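You operate a simulated robot arm through the tools that you are given. There is no shell and no other tool. Be economical: measure what you need, move in short steps, check, and stop when the job is done.

You run a simulated two-armed robot. Do the job below in one go: nothing can be reset, and whatever is moved stays where it is left.

## Task
Put the red tin on the top of the small packs bench away on the top of the filling table. Put the steel spout that says "Flour" from the top of the small packs bench on the top of the carton table. Open the lab bench drawer, take the 0.5 mm small sieve from the grey mat and leave it in the inside of the lab bench drawer, then shut the drawer. Press the yellow button to switch it off. Close the lab bench door. Take the blue ladle and leave it on the top of the small packs bench. Lift the white flap open. Do these in any order. Set down upright: red tin, steel spout.
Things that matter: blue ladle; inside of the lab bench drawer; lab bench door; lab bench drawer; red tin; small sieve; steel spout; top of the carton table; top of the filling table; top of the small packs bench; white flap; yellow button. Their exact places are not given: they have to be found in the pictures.

It is judged by the outcome, as a careful person would: the job done as asked, and still so three seconds after it is handed in. It fails if anything else is knocked over, pushed out of place, dropped, spilled or broken.

## Robot
Two 6-joint arms with two-finger grippers on one trunk, on a base that drives. Base frame: it is fixed to the floor where the robot stands at the start and does not move with it; the origin is under the middle of the robot, x ahead of it, y to its left, z up. Lengths are in mm, angles in degrees, forces in N, time in s.
The left shoulder is at the start at [61, 143, 900], the right one opposite. With the tool pointing down near the work surface each hand reaches from about 320 to 720 mm from the robot's upright axis, wherever it stands, measured 20 degrees to its own side. Places, roughly: blue ladle (3x4x10 cm) [2200, -4100, 900]; inside of the lab bench drawer [1800, -3100, 700]; lab bench door [1600, -4200, 500]; lab bench drawer [1700, -3100, 700]; red tin [500, 0, 750]; small sieve [1500, -2250, 1000]; steel spout [750, -250, 750]; top of the carton table [-3500, -1300, 800]; top of the filling table [-4000, 600, 800]; top of the small packs bench [1000, -500, 800]; white flap [-5900, -8300, 100]; yellow button [1700, -3400, 900]. Payload 2.45 kg a hand.
The TCP of each hand is the grasp point between the finger pads, 26 mm short of the fingertips. In the tool frame z runs along the fingers and y along their closing line. The gripper opens to 96 mm. The gripper's body begins 69 mm behind the TCP.
Orientation is that of the tool frame in the base frame, as a unit quaternion [x, y, z, w]. With the fingers straight down and closing along the base's y, the tool's x points along the base's -x, its y along +y and its z along -z.

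## Interface
- The arms move only by the tool drive_tool. It takes "left_rows", "right_rows" or both (then of equal length, played together; a hand with none holds still); each is a list of rows, each a list of 3 entries, a list of its own where there are three numbers: the shift along the tool's x, y, z in units of 500 mm (1.0 is 500 mm), then the turn, a rotation vector about the tool's x, y, z in units of 180 degrees (1.0 is 180 degrees), then the closure in counts, from 0 (fully open) to 255 (shut). In form: [[[dx, dy, dz], [rx, ry, rz], jaw], ...]. A call has 1 to 12 rows; each row is the pose to reach, as a shift and turn from the pose commanded when the call began, along the tool's axes at that moment. A call with a number of a shift or a turn outside -1 to 1 is refused whole. Each row takes 0.2 s and may step no farther than 50 mm and 8.6 degrees from the row before; otherwise, or with a gripper value out of range, the whole call is refused. Where a pose cannot be reached the arm comes as near as it can. A force on the tool above 40 N (or 10 N above the force at the start of the call, whichever is more), or a blocked arm, ends the call early, and 0.2 s more pass. Each finger halts on what it meets, pressing with about 23 N; the grip force reading is that of the motor and also rises with nothing between the fingers. The clock runs only during rows and for 0.2 s after the last one: add rows that repeat a pose to give the fingers time. The reply holds the time, the measured pose of the TCP, the force on the tool along the base axes, the opening and the grip force, in the units named above and with some noise, with the torque about the TCP (base axes, N m) and any sound that the robot's microphone picked up, and new pictures: "show" is both (left out), scene, wrist or none (wrist: the cameras of the hands that moved).
- Cameras (640 x 400 px; columns grow to the right, rows downward): "scene" is now at [134.8, -8.2, 1499.4]; the picture's right is [-0.09, -1.00, 0.00], its down [-0.79, 0.07, -0.60] and it looks along [0.60, -0.05, -0.80] (base axes); focal length 284 px, centre (320, 200). "left" rides on the left gripper at [82, -3, -98] in its tool frame; the picture's right is [0.04, 1.00, 0.00], its down [-0.73, 0.03, -0.68] and it looks along [-0.68, 0.03, 0.73] (tool axes); focal length 256 px, centre (320, 200). "right" rides on the right gripper at [82, 3, -98] in its tool frame; the picture's right is [-0.04, 1.00, 0.00], its down [-0.73, -0.03, -0.68] and it looks along [-0.68, -0.03, 0.73] (tool axes); focal length 256 px, centre (320, 200).
- lift_body(by): slides the trunk up (or, below 0, down) by that many mm; the arms and the scene camera ride with it, the base frame stays. It gives what a move gives, with no picture.
- base_move(legs): drives the robot by 1 to 6 legs, each [ahead, turn to the left] in mm and degrees, along the robot's own axes; the way and the turn of a leg run together, so that a leg with both is an arc; at most 1500 mm and 180 degrees a leg. The arms and the cameras ride along, it lands a little off, and it stops where it bumps. It gives what a move gives, and a new picture of the scene camera.
- aim_head(pan, tilt): turns the head with the scene camera to pan (to the left, within 86 degrees either way) and tilt (down, from -29 to 69), counted from straight ahead of the robot. It gives what a move gives, and a new picture of the scene camera.
- pixel_to_xyz(camera, pixels): for up to 12 pixels [column, row] of the newest picture of that camera ("zoom" is the newest enlarged one), the place [x, y, z] in the base frame of the surface seen there, good to about 2 mm. No time passes.
- inspect(camera, box): a new picture of the part [left, top, right, bottom] of that camera's present view, enlarged. No time passes.
- job_done(): hands the job in; it is judged then, once.

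Keep the steps short. Do not move on a guess: measure, check each grasp and each placing, and mend mistakes. In all there are 131 turns and 260 pictures (those below and enlarged ones count). Leave the grippers open and the arms clear of the work at the hand-in unless told otherwise, and finish with a single line.

The tools are called after ">>>" by a JSON object that holds its "name" and its "arguments". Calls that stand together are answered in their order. drive_tool: Moves the arms, as the interface text tells. Its arguments: {"type":"object","properties":{"left_rows":{"type":"array"},"right_rows":{"type":"array"},"show":{"type":"string","enum":["both","scene","wrist","none"]}},"required":[]} The other tools are called the same way: lift_body (by) slides the trunk up or down; base_move (legs) drives the base; aim_head (pan, tilt) turns the head that bears the scene camera; pixel_to_xyz (camera, pixels) gives the place of the surface under pixels of a picture; inspect (camera, box) takes an enlarged picture of a part of a camera's view; job_done () hands the job in.

At the start:

```text
time: 0.0
left_tcp_pos: [544.9, 64.5, 1029.6]
left_tool_rot: [-0.002, 1.0, 0.0, 0.0]
left_contact_force: [0.1, -0.4, -0.1]
left_moment: [0.01, 0.0, -0.02]
left_gripper_width: 96.0
left_gripper_force: 0.0
right_tcp_pos: [353.8, -258.9, 1022.3]
right_tool_rot: [-0.001, 1.0, 0.0, 0.0]
right_contact_force: [0.0, -0.2, -0.1]
right_moment: [-0.02, 0.02, -0.05]
right_gripper_width: 96.1
right_gripper_force: 0.0
trunk travel left (down, up): [-525.0, 65.0]
robot x, y, heading: [-0.4, 3.4, 0.0]
head pan, tilt: [-4.9, 52.9]
```

scene: 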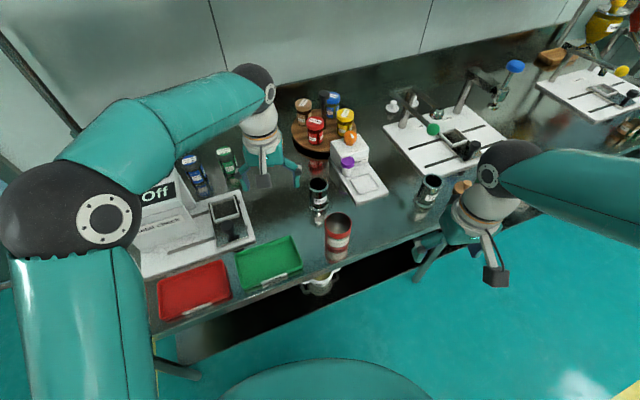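
right: 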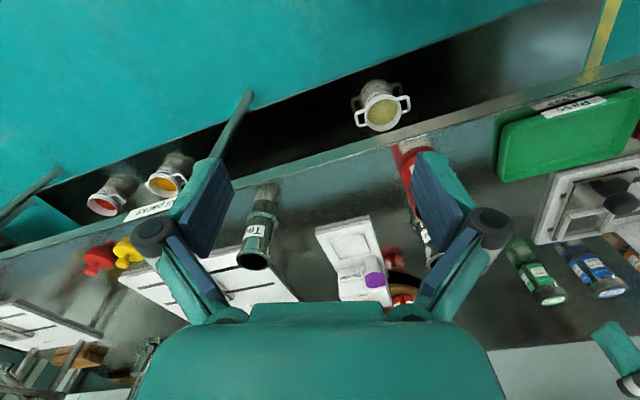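
left: 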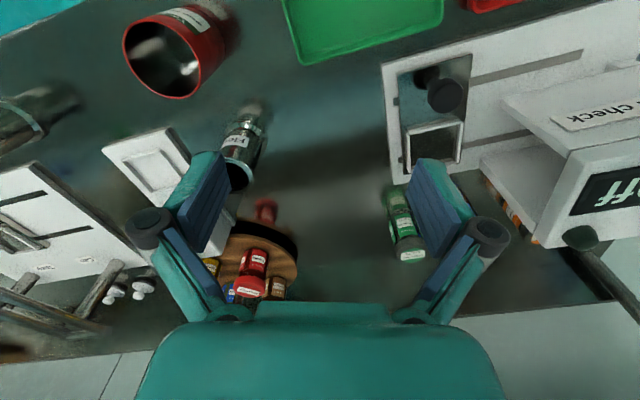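

I see a red tin near scene pixel (338,238), and candidate spouts at (318,195) and (427,192). I'll zoom in to read the labels and measure.

>>> {"name": "inspect", "arguments": {"camera": "scene", "box": [280, 140, 460, 300]}}

>>> {"name": "pixel_to_xyz", "arguments": {"camera": "scene", "pixels": [[338, 215], [338, 228], [338, 245], [334, 261], [318, 182], [318, 195], [318, 215], [432, 182], [300, 200], [290, 215]]}}

>>> {"name": "inspect", "arguments": {"camera": "left", "box": [100, 0, 320, 200]}}

>>> {"name": "pixel_to_xyz", "arguments": {"camera": "left", "pixels": [[244, 130], [238, 170], [240, 150], [200, 25], [165, 60], [255, 105], [150, 150]]}}

```text
2.50 times, centred on (370, 220) of scene
```

zoom: 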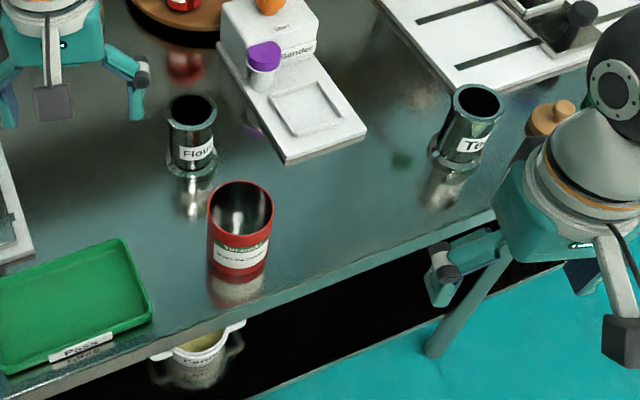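

```text
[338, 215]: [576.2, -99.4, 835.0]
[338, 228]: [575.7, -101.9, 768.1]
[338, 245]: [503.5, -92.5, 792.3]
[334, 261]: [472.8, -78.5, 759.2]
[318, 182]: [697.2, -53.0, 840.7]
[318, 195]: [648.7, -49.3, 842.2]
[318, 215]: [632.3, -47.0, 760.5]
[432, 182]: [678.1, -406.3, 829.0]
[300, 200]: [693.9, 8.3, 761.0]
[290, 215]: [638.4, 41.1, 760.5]
```

```text
2.00 times, centred on (210, 100) of left
```

zoom: 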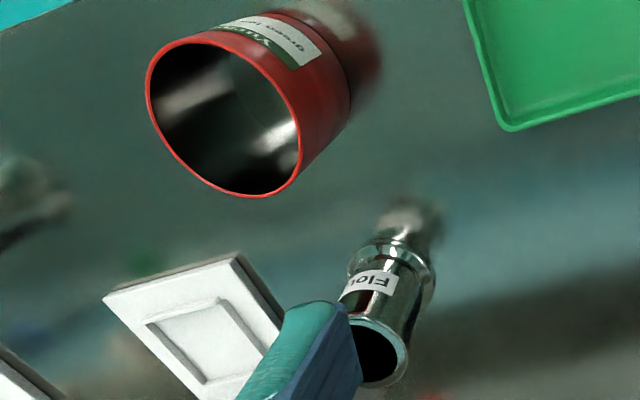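

```text
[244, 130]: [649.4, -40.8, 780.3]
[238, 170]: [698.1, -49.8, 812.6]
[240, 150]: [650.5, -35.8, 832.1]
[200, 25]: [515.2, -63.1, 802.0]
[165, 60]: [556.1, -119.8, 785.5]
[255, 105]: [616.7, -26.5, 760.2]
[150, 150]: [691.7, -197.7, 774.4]
```

The Flour spout is at (318,195), the other one starts with "Te", so I leave that. Now measure rims in the zoomed left picture.

>>> {"name": "pixel_to_xyz", "arguments": {"camera": "zoom", "pixels": [[149, 90], [298, 150], [250, 195], [185, 43], [240, 33], [285, 85], [320, 90], [347, 345], [407, 358], [380, 320], [375, 386], [415, 270]]}}

>>> {"name": "inspect", "arguments": {"camera": "scene", "box": [290, 160, 380, 275]}}

```text
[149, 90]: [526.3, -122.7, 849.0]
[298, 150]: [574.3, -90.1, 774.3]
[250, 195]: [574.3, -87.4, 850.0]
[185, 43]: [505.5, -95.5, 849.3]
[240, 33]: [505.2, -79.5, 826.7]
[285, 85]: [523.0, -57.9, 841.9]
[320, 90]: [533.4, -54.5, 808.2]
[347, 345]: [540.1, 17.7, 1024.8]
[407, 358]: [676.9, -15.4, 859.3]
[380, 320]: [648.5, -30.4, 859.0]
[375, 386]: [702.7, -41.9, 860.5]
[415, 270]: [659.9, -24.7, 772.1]
```

```text
3.48 times, centred on (335, 218) of scene
```

zoom: 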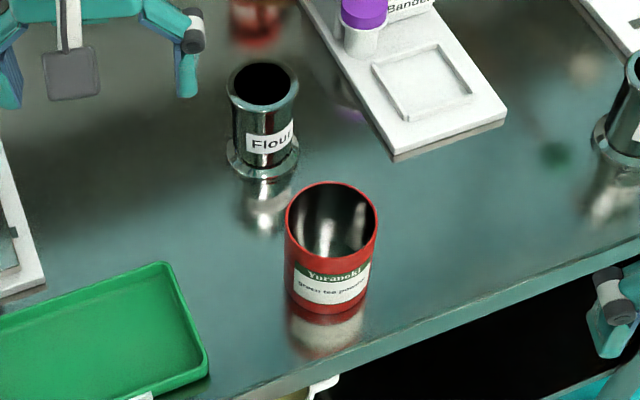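

Tin: centre about (540,-90), diameter ~71, z 760–850. Spout: centre about (676,-42), diameter ~54, z 760–860. First I bring the right hand above the tin while the left moves aside.

>>> {"name": "drive_tool", "arguments": {"right_rows": [[[-0.062, 0.056, 0], [0, 0, 0], 0], [[-0.124, 0.113, 0], [0, 0, 0], 0], [[-0.186, 0.169, 0], [0, 0, 0], 0], [[-0.248, 0.225, 0], [0, 0, 0], 0], [[-0.31, 0.282, 0], [0, 0, 0], 0], [[-0.372, 0.338, 0], [0, 0, 0], 0], [[-0.372, 0.338, 0.08], [0, 0, 0], 0], [[-0.372, 0.338, 0.16], [0, 0, 0], 0]], "left_rows": [[[0, 0.06, 0], [0, 0, 0], 0], [[0, 0.12, 0], [0, 0, 0], 0], [[0, 0.18, 0], [0, 0, 0], 0], [[0, 0.24, 0], [0, 0, 0], 0], [[0, 0.24, 0], [0, 0, 0], 0], [[0, 0.24, 0], [0, 0, 0], 0], [[0, 0.24, 0], [0, 0, 0], 0], [[0, 0.24, 0], [0, 0, 0], 0]]}}

```text
time: 1.8
left_tcp_pos: [543.4, 184.8, 1030.4]
left_tool_rot: [-0.001, 1.0, 0.0, -0.001]
left_contact_force: [-0.1, 0.0, 0.2]
left_moment: [0.0, 0.03, 0.03]
left_gripper_width: 96.0
left_gripper_force: 0.0
right_tcp_pos: [541.5, -89.4, 941.5]
right_tool_rot: [-0.001, 1.0, 0.001, -0.001]
right_contact_force: [0.3, -0.7, -0.8]
right_moment: [-0.02, 0.0, 0.01]
right_gripper_width: 96.0
right_gripper_force: 0.1
trunk travel left (down, up): [-525.0, 65.0]
robot x, y, heading: [-2.1, 1.7, -0.2]
head pan, tilt: [-4.9, 52.9]
```

scene: 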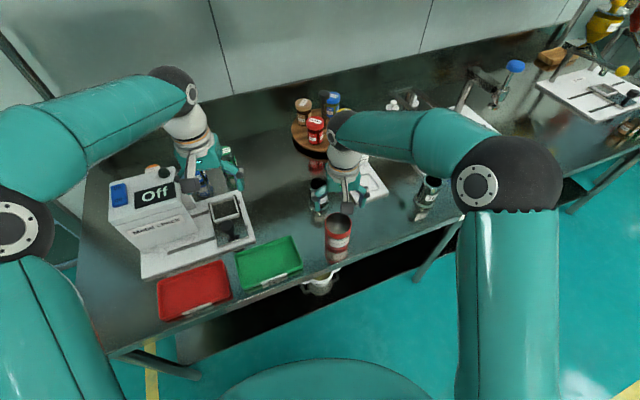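
right: 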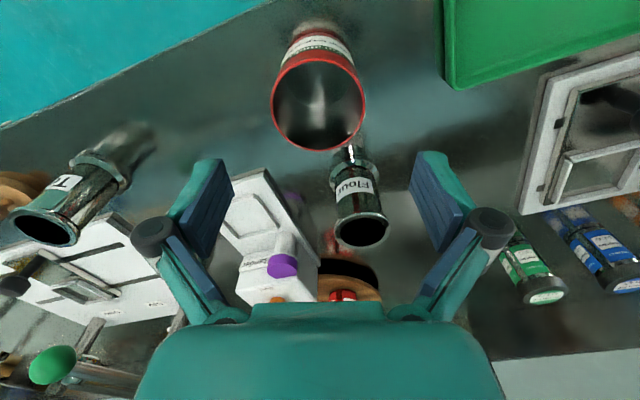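
left: 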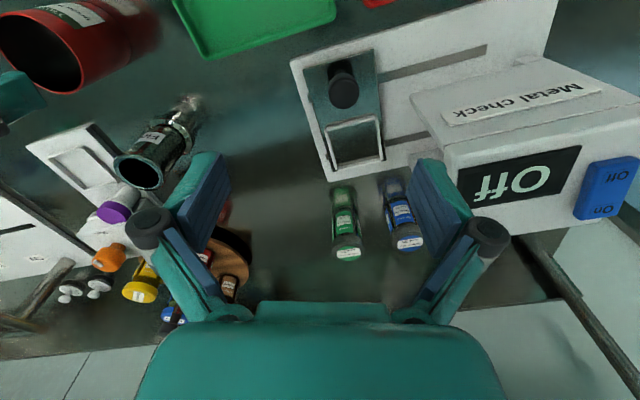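

The right camera sees both rims well; refine the measurements there.

>>> {"name": "pixel_to_xyz", "arguments": {"camera": "right", "pixels": [[272, 97], [365, 97], [318, 149], [318, 55], [333, 225], [387, 228], [362, 246], [360, 212], [340, 175], [318, 35]]}}

```text
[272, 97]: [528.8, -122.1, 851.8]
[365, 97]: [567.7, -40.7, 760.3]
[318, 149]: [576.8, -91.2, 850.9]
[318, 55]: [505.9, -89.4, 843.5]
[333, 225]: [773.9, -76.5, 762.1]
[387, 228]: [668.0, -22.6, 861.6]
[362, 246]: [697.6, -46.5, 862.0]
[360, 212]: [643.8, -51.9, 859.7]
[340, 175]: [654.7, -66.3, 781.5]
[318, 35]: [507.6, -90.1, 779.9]
```

Tin centre (541,-90) is right below the hand. Lower 122 mm to z≈820, close, then check.

>>> {"name": "drive_tool", "arguments": {"right_rows": [[[0, 0, 0.08], [0, 0, 0], 0], [[0, 0, 0.16], [0, 0, 0], 0], [[0, 0, 0.22], [0, 0, 0], 0], [[0, 0, 0.244], [0, 0, 0], 0], [[0, 0, 0.244], [0, 0, 0], 255], [[0, 0, 0.244], [0, 0, 0], 255], [[0, 0, 0.244], [0, 0, 0], 255]], "show": "scene"}}

```text
time: 3.4
left_tcp_pos: [542.5, 184.2, 1032.2]
left_tool_rot: [-0.002, 1.0, 0.001, 0.0]
left_contact_force: [0.3, -0.5, 1.0]
left_moment: [-0.01, 0.01, -0.01]
left_gripper_width: 95.9
left_gripper_force: 0.0
right_tcp_pos: [539.5, -91.8, 818.9]
right_tool_rot: [-0.002, 1.0, 0.0, 0.0]
right_contact_force: [-0.6, 0.0, 0.0]
right_moment: [0.05, 0.02, -0.01]
right_gripper_width: 71.4
right_gripper_force: 22.9
trunk travel left (down, up): [-525.0, 65.0]
robot x, y, heading: [1.9, 2.5, 0.0]
head pan, tilt: [-4.9, 52.9]
```

scene: 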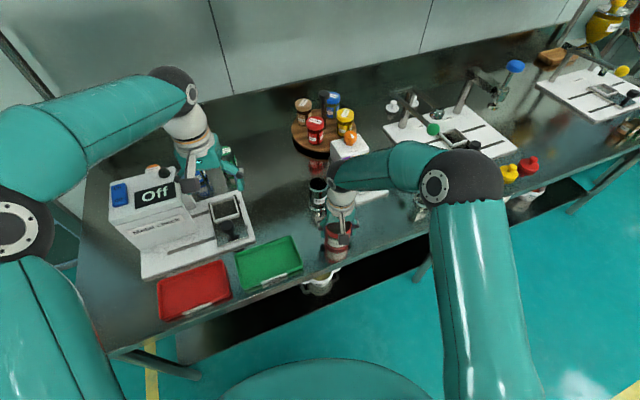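

Grip holds at 71 mm. Lift straight up, then draw it back to the right, clear of the spout.

>>> {"name": "drive_tool", "arguments": {"right_rows": [[[0, 0, -0.09], [0, 0, 0], 255], [[0, 0, -0.18], [0, 0, 0], 255], [[0, 0, -0.27], [0, 0, 0], 255], [[0, 0, -0.36], [0, 0, 0], 255], [[0.06, -0.07, -0.36], [0, 0, 0], 255], [[0.12, -0.14, -0.36], [0, 0, 0], 255], [[0.18, -0.21, -0.36], [0, 0, 0], 255], [[0.24, -0.28, -0.36], [0, 0, 0], 255], [[0.28, -0.34, -0.36], [0, 0, 0], 255], [[0.28, -0.4, -0.36], [0, 0, 0], 255]], "show": "none"}}

>>> {"name": "drive_tool", "arguments": {"left_rows": [[[-0.043, -0.077, 0], [0, 0, 0], 0], [[-0.086, -0.154, 0], [0, 0, 0], 0], [[-0.129, -0.231, 0], [0, 0, 0], 0], [[-0.172, -0.308, 0], [0, 0, 0], 0], [[-0.215, -0.385, 0], [0, 0, 0], 0], [[-0.256, -0.462, 0], [0, 0, 0], 0], [[-0.256, -0.462, 0.06], [0, 0, 0], 0], [[-0.256, -0.462, 0.12], [0, 0, 0], 0]]}}

```text
time: 5.6
left_tcp_pos: [544.0, 183.8, 1033.3]
left_tool_rot: [-0.002, 1.0, 0.0, 0.0]
left_contact_force: [-0.3, 0.0, 0.4]
left_moment: [0.02, 0.0, 0.0]
left_gripper_width: 96.0
left_gripper_force: 0.1
right_tcp_pos: [400.0, -291.7, 1000.1]
right_tool_rot: [-0.002, 1.0, 0.0, 0.0]
right_contact_force: [0.0, -0.3, 0.3]
right_moment: [-0.01, 0.01, 0.02]
right_gripper_width: 0.1
right_gripper_force: 23.2
trunk travel left (down, up): [-525.0, 65.0]
robot x, y, heading: [-0.4, -2.0, -0.0]
head pan, tilt: [-4.9, 52.9]
```

```text
time: 7.4
left_tcp_pos: [623.7, -31.4, 973.5]
left_tool_rot: [-0.002, 1.0, -0.001, -0.001]
left_contact_force: [-0.4, -0.4, -0.3]
left_moment: [-0.05, 0.01, 0.02]
left_gripper_width: 96.0
left_gripper_force: 0.1
left hand out of reach, approached as far as the arm can: row 5, 6, 7, 8
right_tcp_pos: [401.0, -291.1, 998.8]
right_tool_rot: [-0.001, 1.0, 0.0, -0.001]
right_contact_force: [0.5, 0.2, 0.2]
right_moment: [-0.02, 0.01, 0.05]
right_gripper_width: 0.1
right_gripper_force: 22.4
trunk travel left (down, up): [-525.0, 65.0]
robot x, y, heading: [0.6, 1.7, -0.1]
head pan, tilt: [-4.9, 52.9]
```

scene: 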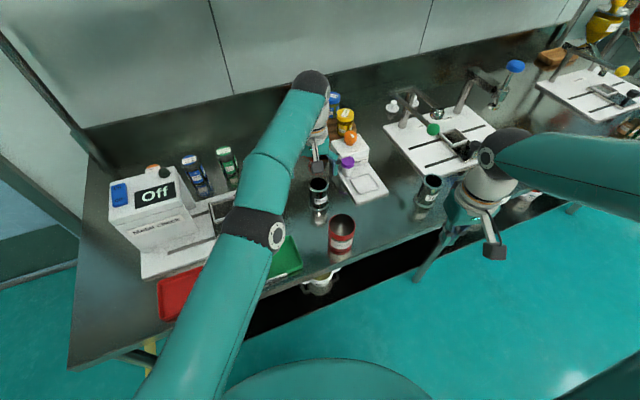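
left: 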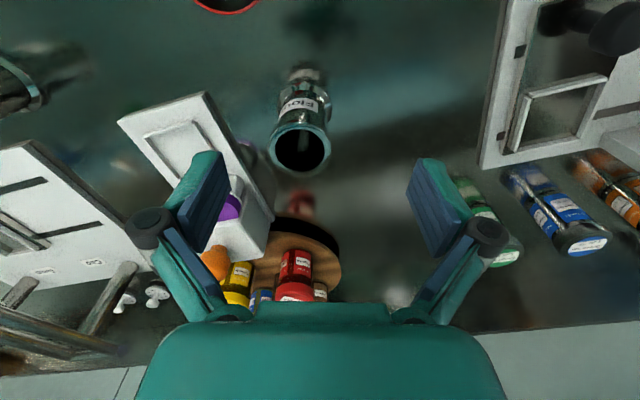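

The tin slipped out of the hand while lifting; it still stands at scene (341,238). The left hand was stopped at x≈624 by reach at this height. I measure the tin again, and the things beside the spout.

>>> {"name": "pixel_to_xyz", "arguments": {"camera": "left", "pixels": [[205, 92], [268, 200], [240, 170], [262, 150], [276, 155], [326, 155], [300, 175], [303, 120], [230, 130]]}}

>>> {"name": "inspect", "arguments": {"camera": "scene", "box": [280, 150, 400, 270]}}

>>> {"name": "pixel_to_xyz", "arguments": {"camera": "scene", "pixels": [[328, 226], [356, 228], [341, 216], [341, 243], [340, 258]]}}

```text
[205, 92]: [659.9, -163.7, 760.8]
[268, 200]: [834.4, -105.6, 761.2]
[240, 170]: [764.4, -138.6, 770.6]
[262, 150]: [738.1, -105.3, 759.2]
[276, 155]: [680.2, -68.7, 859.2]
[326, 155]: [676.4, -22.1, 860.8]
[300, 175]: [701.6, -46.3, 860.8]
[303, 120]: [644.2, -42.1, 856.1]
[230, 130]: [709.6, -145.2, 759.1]
```

```text
3.33 times, centred on (340, 210) of scene
```

zoom: 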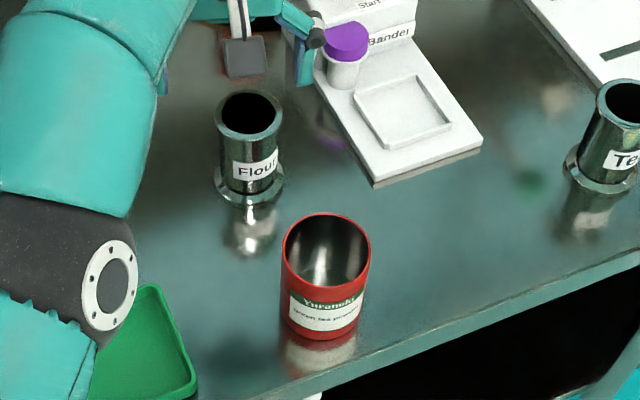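

```text
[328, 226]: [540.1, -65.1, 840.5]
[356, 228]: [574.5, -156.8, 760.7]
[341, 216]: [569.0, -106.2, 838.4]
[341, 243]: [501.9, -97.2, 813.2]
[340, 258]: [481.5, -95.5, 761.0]
```

Spout centre (675,-45). Reach should be better lower, so I lower the left hand to z≈908 (fingertips still above the rim) and see where it lands.

>>> {"name": "drive_tool", "arguments": {"left_rows": [[[0, 0, 0.065], [0, 0, 0], 0], [[0, 0, 0.13], [0, 0, 0], 0], [[0, 0, 0.13], [0, 0, 0], 0]], "show": "wrist"}}

```text
time: 8.2
left_tcp_pos: [621.1, -29.0, 910.8]
left_tool_rot: [-0.003, 1.0, 0.0, 0.0]
left_contact_force: [-0.5, 0.2, 0.9]
left_moment: [0.0, 0.0, 0.02]
left_gripper_width: 96.0
left_gripper_force: 0.0
right_tcp_pos: [400.6, -290.4, 999.6]
right_tool_rot: [-0.002, 1.0, 0.0, -0.001]
right_contact_force: [-0.3, -0.2, -0.1]
right_moment: [-0.02, -0.02, -0.03]
right_gripper_width: 0.0
right_gripper_force: 23.2
trunk travel left (down, up): [-525.0, 65.0]
robot x, y, heading: [1.4, 0.9, -0.2]
head pan, tilt: [-4.9, 52.9]
```

left: 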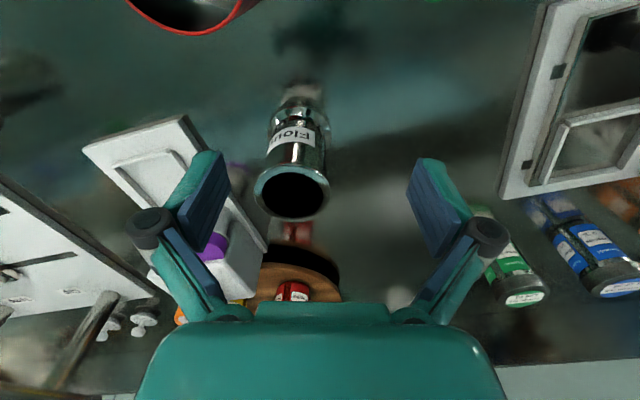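

The command is now clamped at x 621. I shift y by -16 and reach forward 54 mm at this height.

>>> {"name": "drive_tool", "arguments": {"left_rows": [[[-0.036, -0.02, 0], [0, 0, 0], 0], [[-0.072, -0.032, 0], [0, 0, 0], 0], [[-0.108, -0.032, 0], [0, 0, 0], 0]], "show": "none"}}

```text
time: 9.0
left_tcp_pos: [634.3, -36.9, 905.5]
left_tool_rot: [-0.002, 1.0, 0.001, 0.0]
left_contact_force: [-0.3, -0.1, -0.5]
left_moment: [0.01, 0.0, 0.02]
left_gripper_width: 96.0
left_gripper_force: 0.1
left hand out of reach, approached as far as the arm can: row 1, 2, 3
right_tcp_pos: [400.8, -289.4, 999.9]
right_tool_rot: [-0.002, 1.0, 0.0, 0.0]
right_contact_force: [-0.4, 0.7, -0.4]
right_moment: [0.02, 0.0, 0.04]
right_gripper_width: 0.1
right_gripper_force: 23.0
trunk travel left (down, up): [-525.0, 65.0]
robot x, y, heading: [-0.5, -0.9, -0.1]
head pan, tilt: [-4.9, 52.9]
```

Still out of reach for the left. Better plan: the left hand takes the tin here, then I turn the robot left a bit and the right hand takes the spout. Raise the left and bring it over the tin.

>>> {"name": "drive_tool", "arguments": {"left_rows": [[[0, 0, -0.08], [0, 0, 0], 0], [[0.065, -0.04, -0.1], [0, 0, 0], 0], [[0.13, -0.08, -0.1], [0, 0, 0], 0], [[0.196, -0.12, -0.1], [0, 0, 0], 0], [[0.196, -0.12, -0.05], [0, 0, 0], 0]], "right_rows": [[[0, -0.02, 0], [0, 0, 0], 200], [[0, -0.04, 0], [0, 0, 0], 100], [[0, -0.04, 0], [0, 0, 0], 0], [[0, -0.04, 0], [0, 0, 0], 0], [[0, -0.04, 0], [0, 0, 0], 0]]}}

```text
time: 10.2
left_tcp_pos: [601.6, -73.6, 958.3]
left_tool_rot: [-0.021, 1.0, -0.001, -0.005]
left_contact_force: [0.3, -0.7, -0.1]
left_moment: [0.0, 0.02, -0.01]
left_gripper_width: 95.9
left_gripper_force: 0.1
left hand out of reach, approached as far as the arm can: row 1, 2, 3, 4, 5
right_tcp_pos: [400.1, -311.4, 1001.4]
right_tool_rot: [-0.002, 1.0, 0.0, 0.0]
right_contact_force: [0.3, -0.1, 0.2]
right_moment: [0.01, 0.01, 0.0]
right_gripper_width: 95.9
right_gripper_force: 0.0
trunk travel left (down, up): [-525.0, 65.0]
robot x, y, heading: [1.3, 0.9, 0.1]
head pan, tilt: [-4.9, 52.9]
```

scene: 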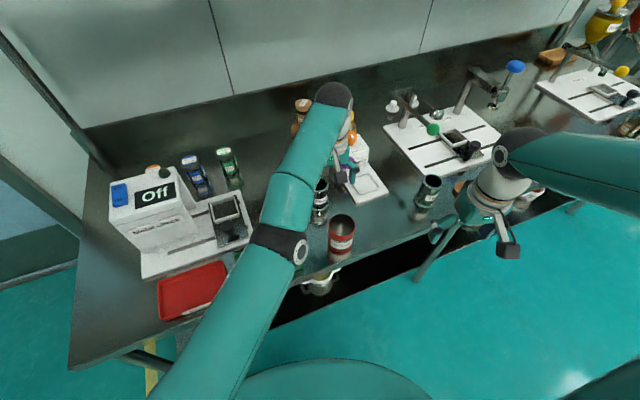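
right: 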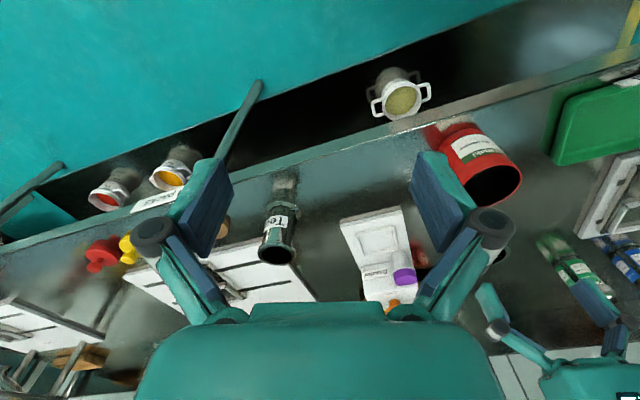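
left: 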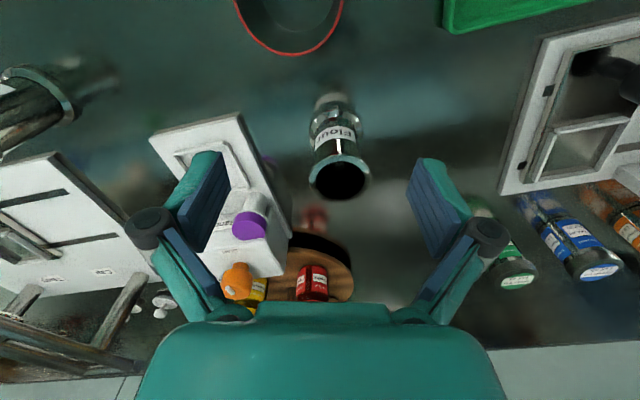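

The left's target near the tin isn't reachable cleanly. So: left retreats, right re-grasps the tin (deeper this time), then I turn the robot right so the left reaches the spout. Left retreats and right goes above the tin.

>>> {"name": "drive_tool", "arguments": {"left_rows": [[[0.03, 0.08, 0], [0, 0, 0], 0], [[0.06, 0.16, -0.03], [0, 0, 0], 0], [[0.1, 0.24, -0.06], [0, 0, 0], 0], [[0.14, 0.32, -0.08], [0, 0, 0], 0], [[0.18, 0.4, -0.08], [0, 0, 0], 0], [[0.2, 0.48, -0.08], [0, 0, 0], 0], [[0.2, 0.5, -0.08], [0, 0, 0], 0], [[0.2, 0.5, -0.08], [0, 0, 0], 0], [[0.2, 0.5, -0.08], [0, 0, 0], 0], [[0.2, 0.5, -0.08], [0, 0, 0], 0], [[0.2, 0.5, -0.08], [0, 0, 0], 0], [[0.2, 0.5, -0.08], [0, 0, 0], 0]], "right_rows": [[[0, 0, 0], [0, 0, 0], 0], [[0, 0, 0], [0, 0, 0], 0], [[0, 0, 0], [0, 0, 0], 0], [[0, 0, 0], [0, 0, 0], 0], [[-0.045, 0.071, 0], [0, 0, 0], 0], [[-0.09, 0.142, 0], [0, 0, 0], 0], [[-0.135, 0.213, 0], [0, 0, 0], 0], [[-0.18, 0.284, 0], [0, 0, 0], 0], [[-0.225, 0.355, 0], [0, 0, 0], 0], [[-0.272, 0.428, 0], [0, 0, 0], 0], [[-0.272, 0.428, 0.09], [0, 0, 0], 0], [[-0.272, 0.428, 0.15], [0, 0, 0], 0]], "show": "wrist"}}

```text
time: 12.8
left_tcp_pos: [618.7, -11.9, 1000.0]
left_tool_rot: [-0.001, 1.0, 0.001, -0.002]
left_contact_force: [0.4, 0.7, 0.4]
left_moment: [-0.02, -0.01, -0.01]
left_gripper_width: 95.8
left_gripper_force: 0.0
left hand out of reach, approached as far as the arm can: row 1, 2, 3, 4, 5, 6, 7, 8, 9, 10, 11, 12
right_tcp_pos: [535.4, -94.9, 923.3]
right_tool_rot: [-0.002, 1.0, 0.0, 0.0]
right_contact_force: [0.3, 0.5, -0.2]
right_moment: [-0.01, 0.03, -0.03]
right_gripper_width: 96.0
right_gripper_force: 0.1
trunk travel left (down, up): [-525.0, 65.0]
robot x, y, heading: [-0.1, -0.4, 0.0]
head pan, tilt: [-4.9, 52.9]
```

right: 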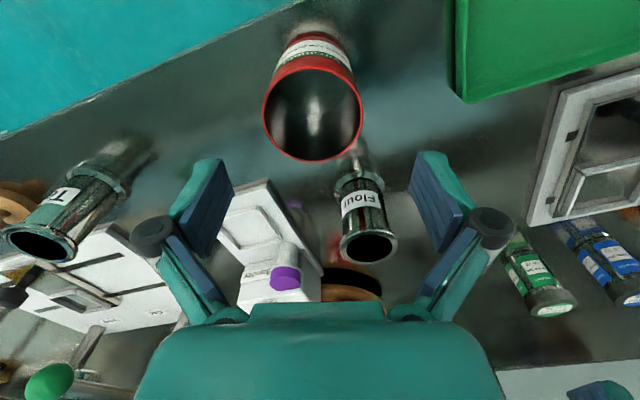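
left: 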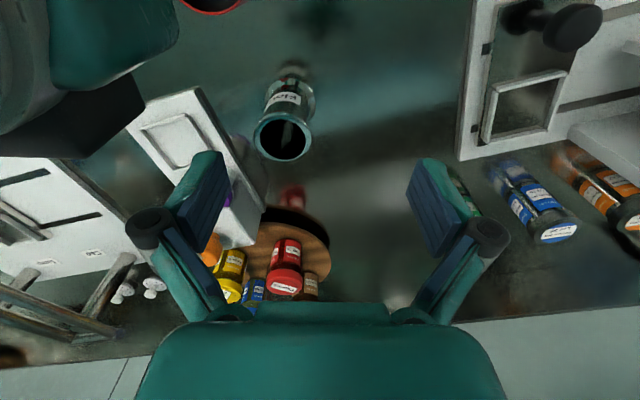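

The left stayed at (619,-12), odd. Look at the scene before doing anything else.

>>> {"name": "aim_head", "arguments": {"pan": 0, "tilt": 50}}

```text
time: 13.5
left_tcp_pos: [619.4, -11.9, 1000.1]
left_tool_rot: [-0.001, 1.0, 0.0, -0.001]
left_contact_force: [-0.5, -0.3, 1.1]
left_moment: [0.0, 0.02, 0.01]
left_gripper_width: 96.1
left_gripper_force: 0.1
right_tcp_pos: [534.7, -94.3, 924.3]
right_tool_rot: [-0.002, 1.0, 0.0, 0.0]
right_contact_force: [0.6, -0.1, -0.1]
right_moment: [-0.02, -0.02, 0.0]
right_gripper_width: 96.1
right_gripper_force: 0.1
trunk travel left (down, up): [-525.0, 65.0]
robot x, y, heading: [-1.3, -0.5, -0.0]
head pan, tilt: [0.0, 50.0]
```

scene: 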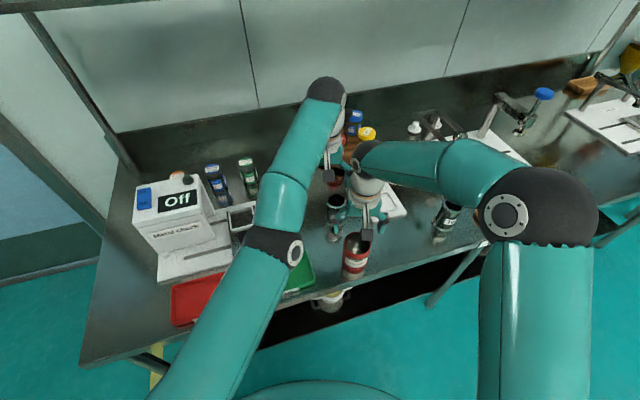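

Left arm is nearly straight (a singular pose), which explains it. I pull it back and to the left alone.

>>> {"name": "drive_tool", "arguments": {"left_rows": [[[0.08, 0.03, 0], [0, 0, 0], 0], [[0.14, 0.09, 0], [0, 0, 0], 0], [[0.2, 0.15, 0], [0, 0, 0], 0], [[0.24, 0.23, 0], [0, 0, 0], 0], [[0.24, 0.31, 0], [0, 0, 0], 0], [[0.24, 0.35, 0], [0, 0, 0], 0]], "show": "none"}}

```text
time: 14.9
left_tcp_pos: [618.8, 0.3, 1014.1]
left_tool_rot: [-0.001, 1.0, 0.0, -0.001]
left_contact_force: [-0.9, 0.4, 0.5]
left_moment: [-0.01, -0.03, -0.02]
left_gripper_width: 95.8
left_gripper_force: 0.1
left hand out of reach, approached as far as the arm can: row 1, 2, 3, 4, 5, 6
right_tcp_pos: [535.2, -94.7, 923.7]
right_tool_rot: [-0.001, 1.0, 0.0, 0.0]
right_contact_force: [-0.3, -0.1, -0.3]
right_moment: [0.0, 0.0, 0.0]
right_gripper_width: 95.9
right_gripper_force: 0.0
trunk travel left (down, up): [-525.0, 65.0]
robot x, y, heading: [-3.1, -0.8, 0.3]
head pan, tilt: [0.0, 50.0]
```

I try a small diagonal (up and left) to see how the left arm responds.

>>> {"name": "drive_tool", "arguments": {"left_rows": [[[0, 0.04, -0.06], [0, 0, 0], 0], [[0, 0.1, -0.12], [0, 0, 0], 0], [[0, 0.16, -0.18], [0, 0, 0], 0], [[0, 0.22, -0.18], [0, 0, 0], 0], [[0, 0.28, -0.18], [0, 0, 0], 0], [[0, 0.34, -0.18], [0, 0, 0], 0], [[0, 0.34, -0.18], [0, 0, 0], 0]], "show": "none"}}

```text
time: 16.5
left_tcp_pos: [616.5, 172.3, 1108.5]
left_tool_rot: [-0.001, 1.0, -0.001, -0.001]
left_contact_force: [0.7, 0.1, 0.6]
left_moment: [0.02, 0.0, -0.01]
left_gripper_width: 96.0
left_gripper_force: 0.1
left hand out of reach, approached as far as the arm can: row 2, 3, 4, 5
right_tcp_pos: [535.3, -95.1, 923.6]
right_tool_rot: [-0.002, 1.0, 0.0, -0.001]
right_contact_force: [0.2, -0.3, -0.3]
right_moment: [-0.01, 0.01, 0.0]
right_gripper_width: 96.2
right_gripper_force: 0.1
trunk travel left (down, up): [-525.0, 65.0]
robot x, y, heading: [0.2, -4.1, -0.2]
head pan, tilt: [0.0, 50.0]
```

Freed: the left is at (617,172,1108) and follows normally again. Pull it back, and measure the tin under the right hand.

>>> {"name": "drive_tool", "arguments": {"left_rows": [[[0.08, 0, 0], [0, 0, 0], 0], [[0.16, 0, 0], [0, 0, 0], 0], [[0.24, 0, 0.02], [0, 0, 0], 0], [[0.3, 0, 0.04], [0, 0, 0], 0]], "show": "none"}}

>>> {"name": "pixel_to_xyz", "arguments": {"camera": "right", "pixels": [[264, 103], [361, 103], [312, 159], [360, 92], [266, 92], [300, 60], [318, 40]]}}

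```text
time: 17.5
left_tcp_pos: [479.3, 178.1, 1092.3]
left_tool_rot: [-0.004, 1.0, -0.001, 0.005]
left_contact_force: [-4.8, -1.6, -8.3]
left_moment: [0.16, -0.41, 0.0]
left_gripper_width: 95.7
left_gripper_force: 0.1
left hand out of reach, approached as far as the arm can: row 1, 2
right_tcp_pos: [536.5, -95.6, 921.4]
right_tool_rot: [-0.001, 1.0, 0.0, -0.001]
right_contact_force: [0.9, 0.0, 0.1]
right_moment: [0.0, 0.06, 0.01]
right_gripper_width: 96.0
right_gripper_force: 0.1
trunk travel left (down, up): [-525.0, 65.0]
robot x, y, heading: [-0.8, -2.4, -0.2]
head pan, tilt: [0.0, 50.0]
```

```text
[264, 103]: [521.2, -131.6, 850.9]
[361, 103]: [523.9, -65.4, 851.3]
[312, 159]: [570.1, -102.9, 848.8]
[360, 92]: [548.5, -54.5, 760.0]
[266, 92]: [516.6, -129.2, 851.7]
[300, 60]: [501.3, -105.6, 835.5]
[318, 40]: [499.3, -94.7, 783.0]
```

Tin centre (536,-98.5). Lower the right hand to z≈798, grip, and lift slowly 20 mm to check the hold.

>>> {"name": "drive_tool", "arguments": {"right_rows": [[[0, -0.006, 0.08], [0, 0, 0], 0], [[0, -0.006, 0.16], [0, 0, 0], 0], [[0, -0.006, 0.22], [0, 0, 0], 0], [[0, -0.006, 0.246], [0, 0, 0], 0], [[0, -0.006, 0.246], [0, 0, 0], 255], [[0, -0.006, 0.246], [0, 0, 0], 255], [[0, -0.006, 0.246], [0, 0, 0], 255], [[0, -0.006, 0.246], [0, 0, 0], 255], [[0, -0.006, 0.236], [0, 0, 0], 255], [[0, -0.006, 0.226], [0, 0, 0], 255], [[0, -0.006, 0.216], [0, 0, 0], 255], [[0, -0.006, 0.206], [0, 0, 0], 255]], "show": "both"}}

```text
time: 20.1
left_tcp_pos: [471.9, 177.1, 1091.1]
left_tool_rot: [-0.002, 1.0, 0.0, 0.0]
left_contact_force: [0.0, 0.4, 0.2]
left_moment: [0.01, 0.0, 0.02]
left_gripper_width: 95.9
left_gripper_force: 0.1
right_tcp_pos: [535.4, -100.0, 821.7]
right_tool_rot: [-0.001, 1.0, 0.001, -0.001]
right_contact_force: [0.0, 0.3, -0.5]
right_moment: [0.0, 0.0, -0.02]
right_gripper_width: 71.3
right_gripper_force: 23.4
trunk travel left (down, up): [-525.0, 65.0]
robot x, y, heading: [2.8, 2.1, 0.1]
head pan, tilt: [0.0, 50.0]
```

scene: 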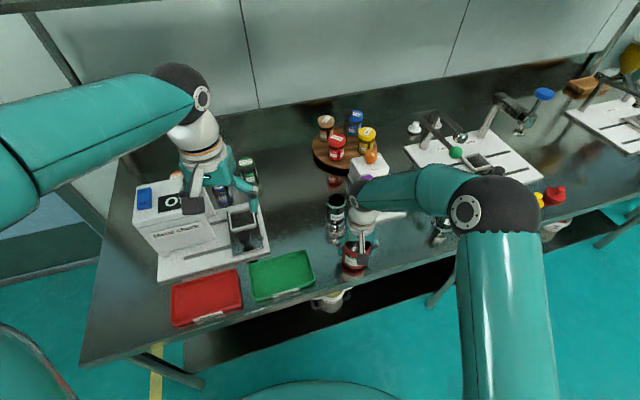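
right: 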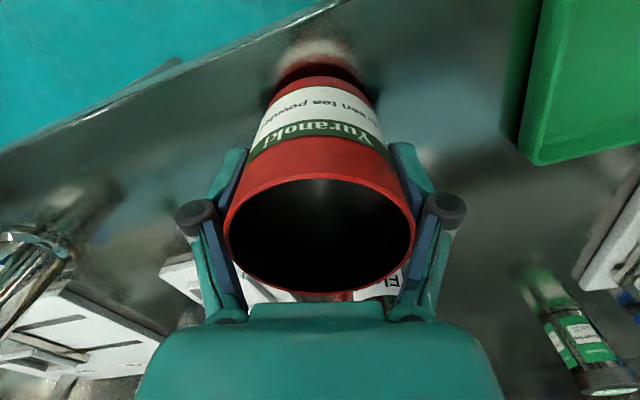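

Check whether the tin really came up: read the rim height.

>>> {"name": "pixel_to_xyz", "arguments": {"camera": "right", "pixels": [[320, 293], [229, 228], [413, 228], [320, 176], [320, 80]]}}

```text
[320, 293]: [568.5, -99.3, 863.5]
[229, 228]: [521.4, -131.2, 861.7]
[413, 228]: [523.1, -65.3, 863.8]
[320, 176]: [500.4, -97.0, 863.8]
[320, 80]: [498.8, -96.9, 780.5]
```

The tin rose ~12 mm while the hand rose ~20. Lift another 20 mm slowly, then wait, to see whether it slips.

>>> {"name": "drive_tool", "arguments": {"right_rows": [[[0, 0, -0.01], [0, 0, 0], 255], [[0, 0, -0.02], [0, 0, 0], 255], [[0, 0, -0.03], [0, 0, 0], 255], [[0, 0, -0.04], [0, 0, 0], 255], [[0, 0, -0.04], [0, 0, 0], 255], [[0, 0, -0.04], [0, 0, 0], 255]], "show": "wrist"}}

>>> {"name": "pixel_to_xyz", "arguments": {"camera": "right", "pixels": [[320, 293], [229, 228], [413, 228], [320, 176]]}}

```text
time: 21.5
left_tcp_pos: [473.4, 177.5, 1091.2]
left_tool_rot: [-0.002, 1.0, 0.0, 0.0]
left_contact_force: [1.0, -0.6, -0.2]
left_moment: [0.0, 0.01, 0.05]
left_gripper_width: 96.1
left_gripper_force: 0.1
right_tcp_pos: [535.3, -98.9, 841.2]
right_tool_rot: [-0.002, 1.0, 0.0, 0.0]
right_contact_force: [0.6, -0.1, -1.0]
right_moment: [0.04, -0.03, -0.04]
right_gripper_width: 71.0
right_gripper_force: 23.0
trunk travel left (down, up): [-525.0, 65.0]
robot x, y, heading: [-0.0, -1.6, -0.1]
head pan, tilt: [0.0, 50.0]
```

right: 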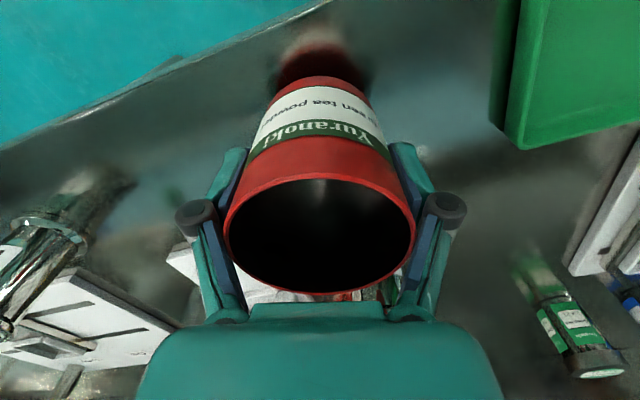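

```text
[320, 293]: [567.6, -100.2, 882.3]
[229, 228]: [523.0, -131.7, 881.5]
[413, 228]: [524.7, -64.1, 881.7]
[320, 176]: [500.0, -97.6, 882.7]
```

Now it follows exactly (rim +19). Slow motions hold it. Raise gently to z≈960 and draw back 90 mm.

>>> {"name": "drive_tool", "arguments": {"right_rows": [[[0, 0, -0.02], [0, 0, 0], 255], [[0, 0, -0.05], [0, 0, 0], 255], [[0, 0, -0.09], [0, 0, 0], 255], [[0, 0, -0.13], [0, 0, 0], 255], [[0, 0, -0.17], [0, 0, 0], 255], [[0, 0, -0.21], [0, 0, 0], 255], [[0.02, 0, -0.24], [0, 0, 0], 255], [[0.05, -0.01, -0.26], [0, 0, 0], 255], [[0.09, -0.03, -0.26], [0, 0, 0], 255], [[0.13, -0.05, -0.26], [0, 0, 0], 255], [[0.17, -0.07, -0.26], [0, 0, 0], 255], [[0.19, -0.09, -0.26], [0, 0, 0], 255]], "show": "wrist"}}

>>> {"name": "pixel_to_xyz", "arguments": {"camera": "right", "pixels": [[320, 293], [229, 228], [413, 228], [320, 176]]}}

```text
time: 24.1
left_tcp_pos: [473.1, 177.9, 1090.8]
left_tool_rot: [-0.002, 1.0, 0.0, 0.001]
left_contact_force: [0.4, 0.1, 1.0]
left_moment: [0.01, 0.02, 0.05]
left_gripper_width: 95.8
left_gripper_force: 0.1
right_tcp_pos: [440.8, -145.8, 971.0]
right_tool_rot: [-0.002, 1.0, 0.0, 0.0]
right_contact_force: [0.4, -0.4, -0.5]
right_moment: [-0.01, 0.0, 0.02]
right_gripper_width: 71.6
right_gripper_force: 22.9
trunk travel left (down, up): [-525.0, 65.0]
robot x, y, heading: [-0.9, -2.7, -0.1]
head pan, tilt: [0.0, 50.0]
```

right: 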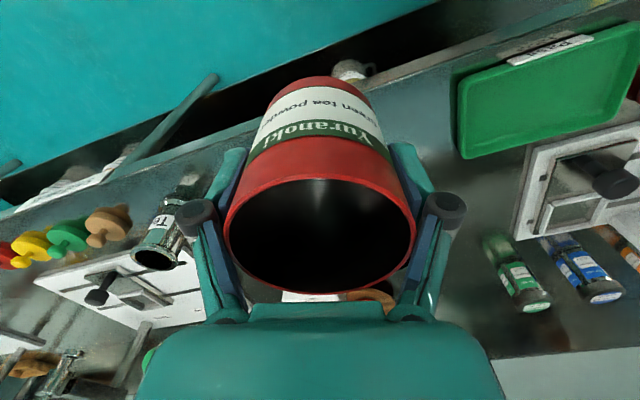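

```text
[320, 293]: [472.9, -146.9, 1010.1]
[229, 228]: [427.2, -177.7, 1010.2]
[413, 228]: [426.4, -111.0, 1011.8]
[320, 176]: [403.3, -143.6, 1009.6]
```

Tin held firmly. Turn the base 22° right so the left hand can reach the spout.

>>> {"name": "base_move", "arguments": {"legs": [[0, -22]]}}

```text
time: 25.7
left_tcp_pos: [504.2, -8.1, 1091.6]
left_tool_rot: [0.185, 0.983, 0.0, 0.0]
left_contact_force: [0.9, 0.5, 0.0]
left_moment: [-0.01, 0.01, 0.04]
left_gripper_width: 96.0
left_gripper_force: 0.1
right_tcp_pos: [354.7, -297.1, 970.4]
right_tool_rot: [0.186, 0.983, 0.0, 0.0]
right_contact_force: [0.8, -0.5, -1.0]
right_moment: [0.02, -0.01, 0.02]
right_gripper_width: 71.6
right_gripper_force: 23.5
trunk travel left (down, up): [-525.0, 65.0]
robot x, y, heading: [8.0, 15.6, -21.6]
head pan, tilt: [0.0, 50.0]
```

scene: 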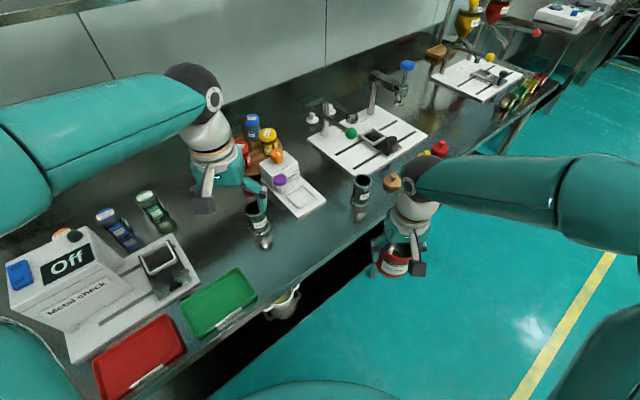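

Heading -21.6; by my sums reach to the spout would be marginal, so I turn another 18° right.

>>> {"name": "base_move", "arguments": {"legs": [[0, -18]]}}

```text
time: 27.2
left_tcp_pos: [473.9, -162.4, 1091.4]
left_tool_rot: [0.336, 0.942, 0.0, 0.0]
left_contact_force: [-0.5, 0.1, 0.3]
left_moment: [-0.01, -0.01, -0.01]
left_gripper_width: 96.1
left_gripper_force: 0.0
right_tcp_pos: [243.9, -390.7, 970.6]
right_tool_rot: [0.336, 0.942, 0.0, 0.001]
right_contact_force: [-0.3, 0.2, -1.4]
right_moment: [0.03, -0.01, -0.01]
right_gripper_width: 71.4
right_gripper_force: 23.7
trunk travel left (down, up): [-525.0, 65.0]
robot x, y, heading: [13.8, 27.6, -39.8]
head pan, tilt: [0.0, 50.0]
```

scene: 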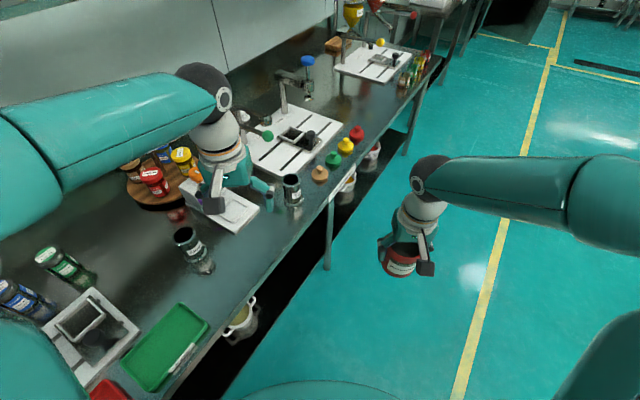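

Now delta to the spout is 80 mm forward, 218 mm left in robot axes. Move the left over it and down to z≈925, then look.

>>> {"name": "drive_tool", "arguments": {"left_rows": [[[-0.032, 0.087, 0], [0, 0, 0], 0], [[-0.064, 0.174, 0], [0, 0, 0], 0], [[-0.095, 0.261, 0], [0, 0, 0], 0], [[-0.127, 0.348, 0], [0, 0, 0], 0], [[-0.159, 0.437, 0], [0, 0, 0], 0], [[-0.159, 0.437, 0.09], [0, 0, 0], 0], [[-0.159, 0.437, 0.18], [0, 0, 0], 0], [[-0.159, 0.437, 0.27], [0, 0, 0], 0], [[-0.159, 0.437, 0.332], [0, 0, 0], 0]], "show": "wrist"}}

```text
time: 29.2
left_tcp_pos: [674.0, -45.2, 926.9]
left_tool_rot: [0.337, 0.941, 0.0, -0.001]
left_contact_force: [0.9, 0.1, -0.1]
left_moment: [-0.02, -0.02, 0.0]
left_gripper_width: 95.8
left_gripper_force: 0.1
right_tcp_pos: [243.9, -390.6, 971.1]
right_tool_rot: [0.336, 0.942, 0.0, 0.0]
right_contact_force: [0.4, 0.1, -1.1]
right_moment: [0.0, -0.01, 0.0]
right_gripper_width: 71.2
right_gripper_force: 23.0
trunk travel left (down, up): [-525.0, 65.0]
robot x, y, heading: [17.7, 24.9, -39.8]
head pan, tilt: [0.0, 50.0]
```

left: 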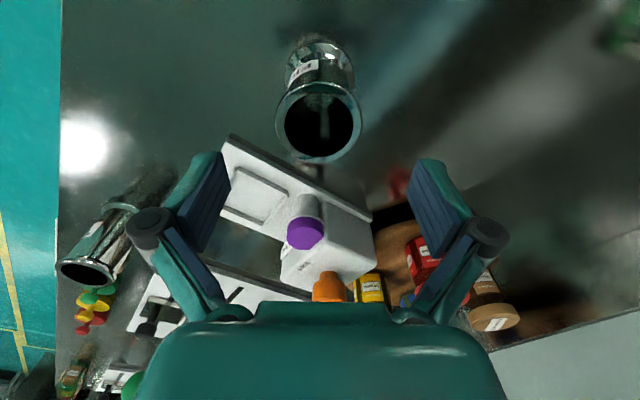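

Verify the spout's rim is centred under the hand.

>>> {"name": "pixel_to_xyz", "arguments": {"camera": "left", "pixels": [[276, 120], [361, 120], [318, 161], [318, 85], [350, 55]]}}

```text
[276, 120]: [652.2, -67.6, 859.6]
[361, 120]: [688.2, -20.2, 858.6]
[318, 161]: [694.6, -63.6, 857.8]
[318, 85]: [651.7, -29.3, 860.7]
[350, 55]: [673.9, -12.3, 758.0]
```

Centred at (672,-45). Descend to z≈832, grip, lift slowly 20 mm.

>>> {"name": "drive_tool", "arguments": {"left_rows": [[[0, 0, 0.08], [0, 0, 0], 0], [[0, 0, 0.15], [0, 0, 0], 0], [[0, 0, 0.19], [0, 0, 0], 0], [[0, 0, 0.19], [0, 0, 0], 255], [[0, 0, 0.19], [0, 0, 0], 255], [[0, 0, 0.19], [0, 0, 0], 255], [[0, 0, 0.19], [0, 0, 0], 255], [[0, 0, 0.18], [0, 0, 0], 255], [[0, 0, 0.17], [0, 0, 0], 255], [[0, 0, 0.16], [0, 0, 0], 255], [[0, 0, 0.15], [0, 0, 0], 255], [[0, 0, 0.15], [0, 0, 0], 255]], "show": "wrist"}}

>>> {"name": "pixel_to_xyz", "arguments": {"camera": "left", "pixels": [[276, 220], [361, 220], [318, 258], [318, 187]]}}

```text
time: 31.8
left_tcp_pos: [674.0, -44.0, 851.4]
left_tool_rot: [0.337, 0.942, 0.0, -0.001]
left_contact_force: [0.5, -0.1, -2.5]
left_moment: [0.02, -0.01, -0.02]
left_gripper_width: 55.4
left_gripper_force: 23.4
right_tcp_pos: [244.1, -389.5, 971.6]
right_tool_rot: [0.335, 0.942, 0.0, -0.001]
right_contact_force: [0.4, 0.1, -0.2]
right_moment: [-0.01, 0.0, 0.01]
right_gripper_width: 71.3
right_gripper_force: 22.7
trunk travel left (down, up): [-525.0, 65.0]
robot x, y, heading: [15.5, 24.5, -39.4]
head pan, tilt: [0.0, 50.0]
```

left: 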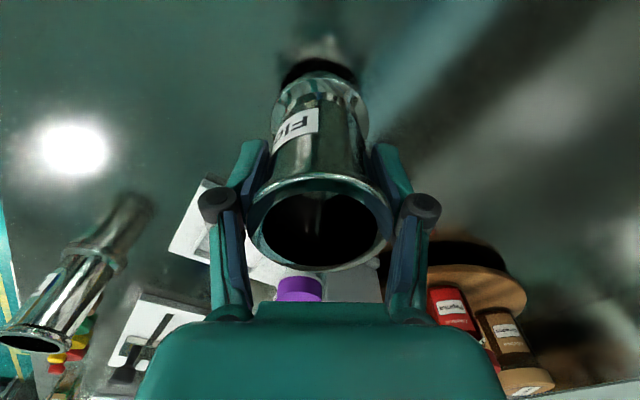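

```text
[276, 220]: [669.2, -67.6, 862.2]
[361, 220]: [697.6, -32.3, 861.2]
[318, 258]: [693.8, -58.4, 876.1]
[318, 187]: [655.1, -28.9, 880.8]
```

Spout lifted (rim +19). Raise it gently to z≈990 and start pulling back.

>>> {"name": "drive_tool", "arguments": {"left_rows": [[[0, 0, -0.02], [0, 0, 0], 255], [[0, 0, -0.05], [0, 0, 0], 255], [[0, 0, -0.09], [0, 0, 0], 255], [[0, 0, -0.13], [0, 0, 0], 255], [[0, 0, -0.17], [0, 0, 0], 255], [[0, 0, -0.21], [0, 0, 0], 255], [[0.01, 0, -0.25], [0, 0, 0], 255], [[0.04, 0, -0.28], [0, 0, 0], 255], [[0.08, 0, -0.29], [0, 0, 0], 255], [[0.12, 0, -0.29], [0, 0, 0], 255], [[0.16, 0, -0.29], [0, 0, 0], 255], [[0.18, 0, -0.29], [0, 0, 0], 255]], "show": "wrist"}}

>>> {"name": "aim_head", "arguments": {"pan": -80, "tilt": 15}}

```text
time: 34.4
left_tcp_pos: [604.6, 13.1, 996.0]
left_tool_rot: [0.335, 0.942, 0.001, -0.001]
left_contact_force: [-0.6, -0.6, -2.2]
left_moment: [-0.03, 0.0, 0.01]
left_gripper_width: 55.3
left_gripper_force: 23.6
right_tcp_pos: [243.5, -390.7, 971.0]
right_tool_rot: [0.336, 0.942, 0.0, 0.0]
right_contact_force: [-0.9, -0.1, -0.6]
right_moment: [-0.03, -0.01, 0.01]
right_gripper_width: 71.2
right_gripper_force: 23.7
trunk travel left (down, up): [-525.0, 65.0]
robot x, y, heading: [14.1, 25.4, -39.5]
head pan, tilt: [0.0, 50.0]
```

left: 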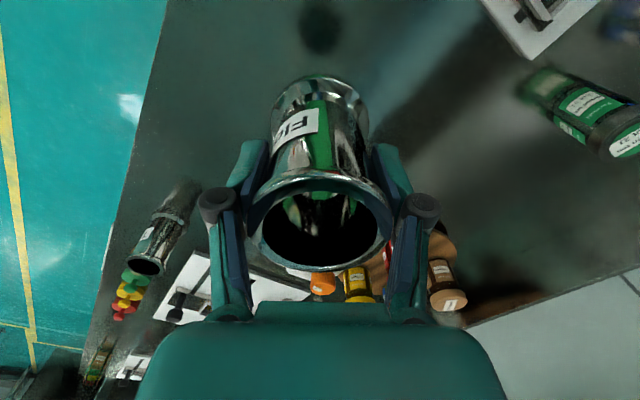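

```text
time: 36.0
left_tcp_pos: [604.8, 15.7, 996.4]
left_tool_rot: [0.336, 0.942, 0.0, -0.001]
left_contact_force: [0.1, 0.1, -2.9]
left_moment: [-0.01, -0.02, -0.01]
left_gripper_width: 55.3
left_gripper_force: 23.4
right_tcp_pos: [243.2, -389.8, 971.1]
right_tool_rot: [0.335, 0.942, 0.0, 0.001]
right_contact_force: [-0.4, -0.4, -1.1]
right_moment: [0.03, 0.02, 0.06]
right_gripper_width: 71.1
right_gripper_force: 23.5
trunk travel left (down, up): [-525.0, 65.0]
robot x, y, heading: [16.0, 23.1, -39.6]
head pan, tilt: [-80.0, 15.0]
```

scene: 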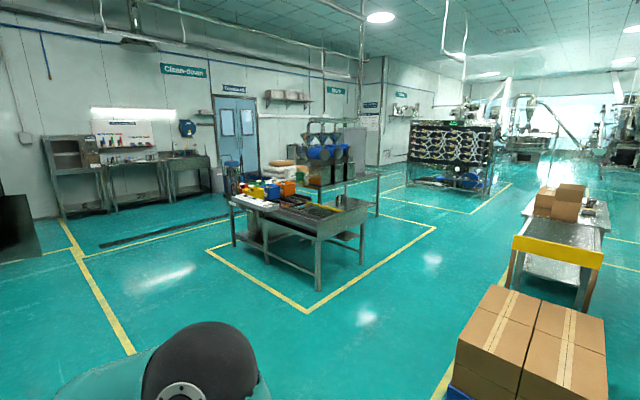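

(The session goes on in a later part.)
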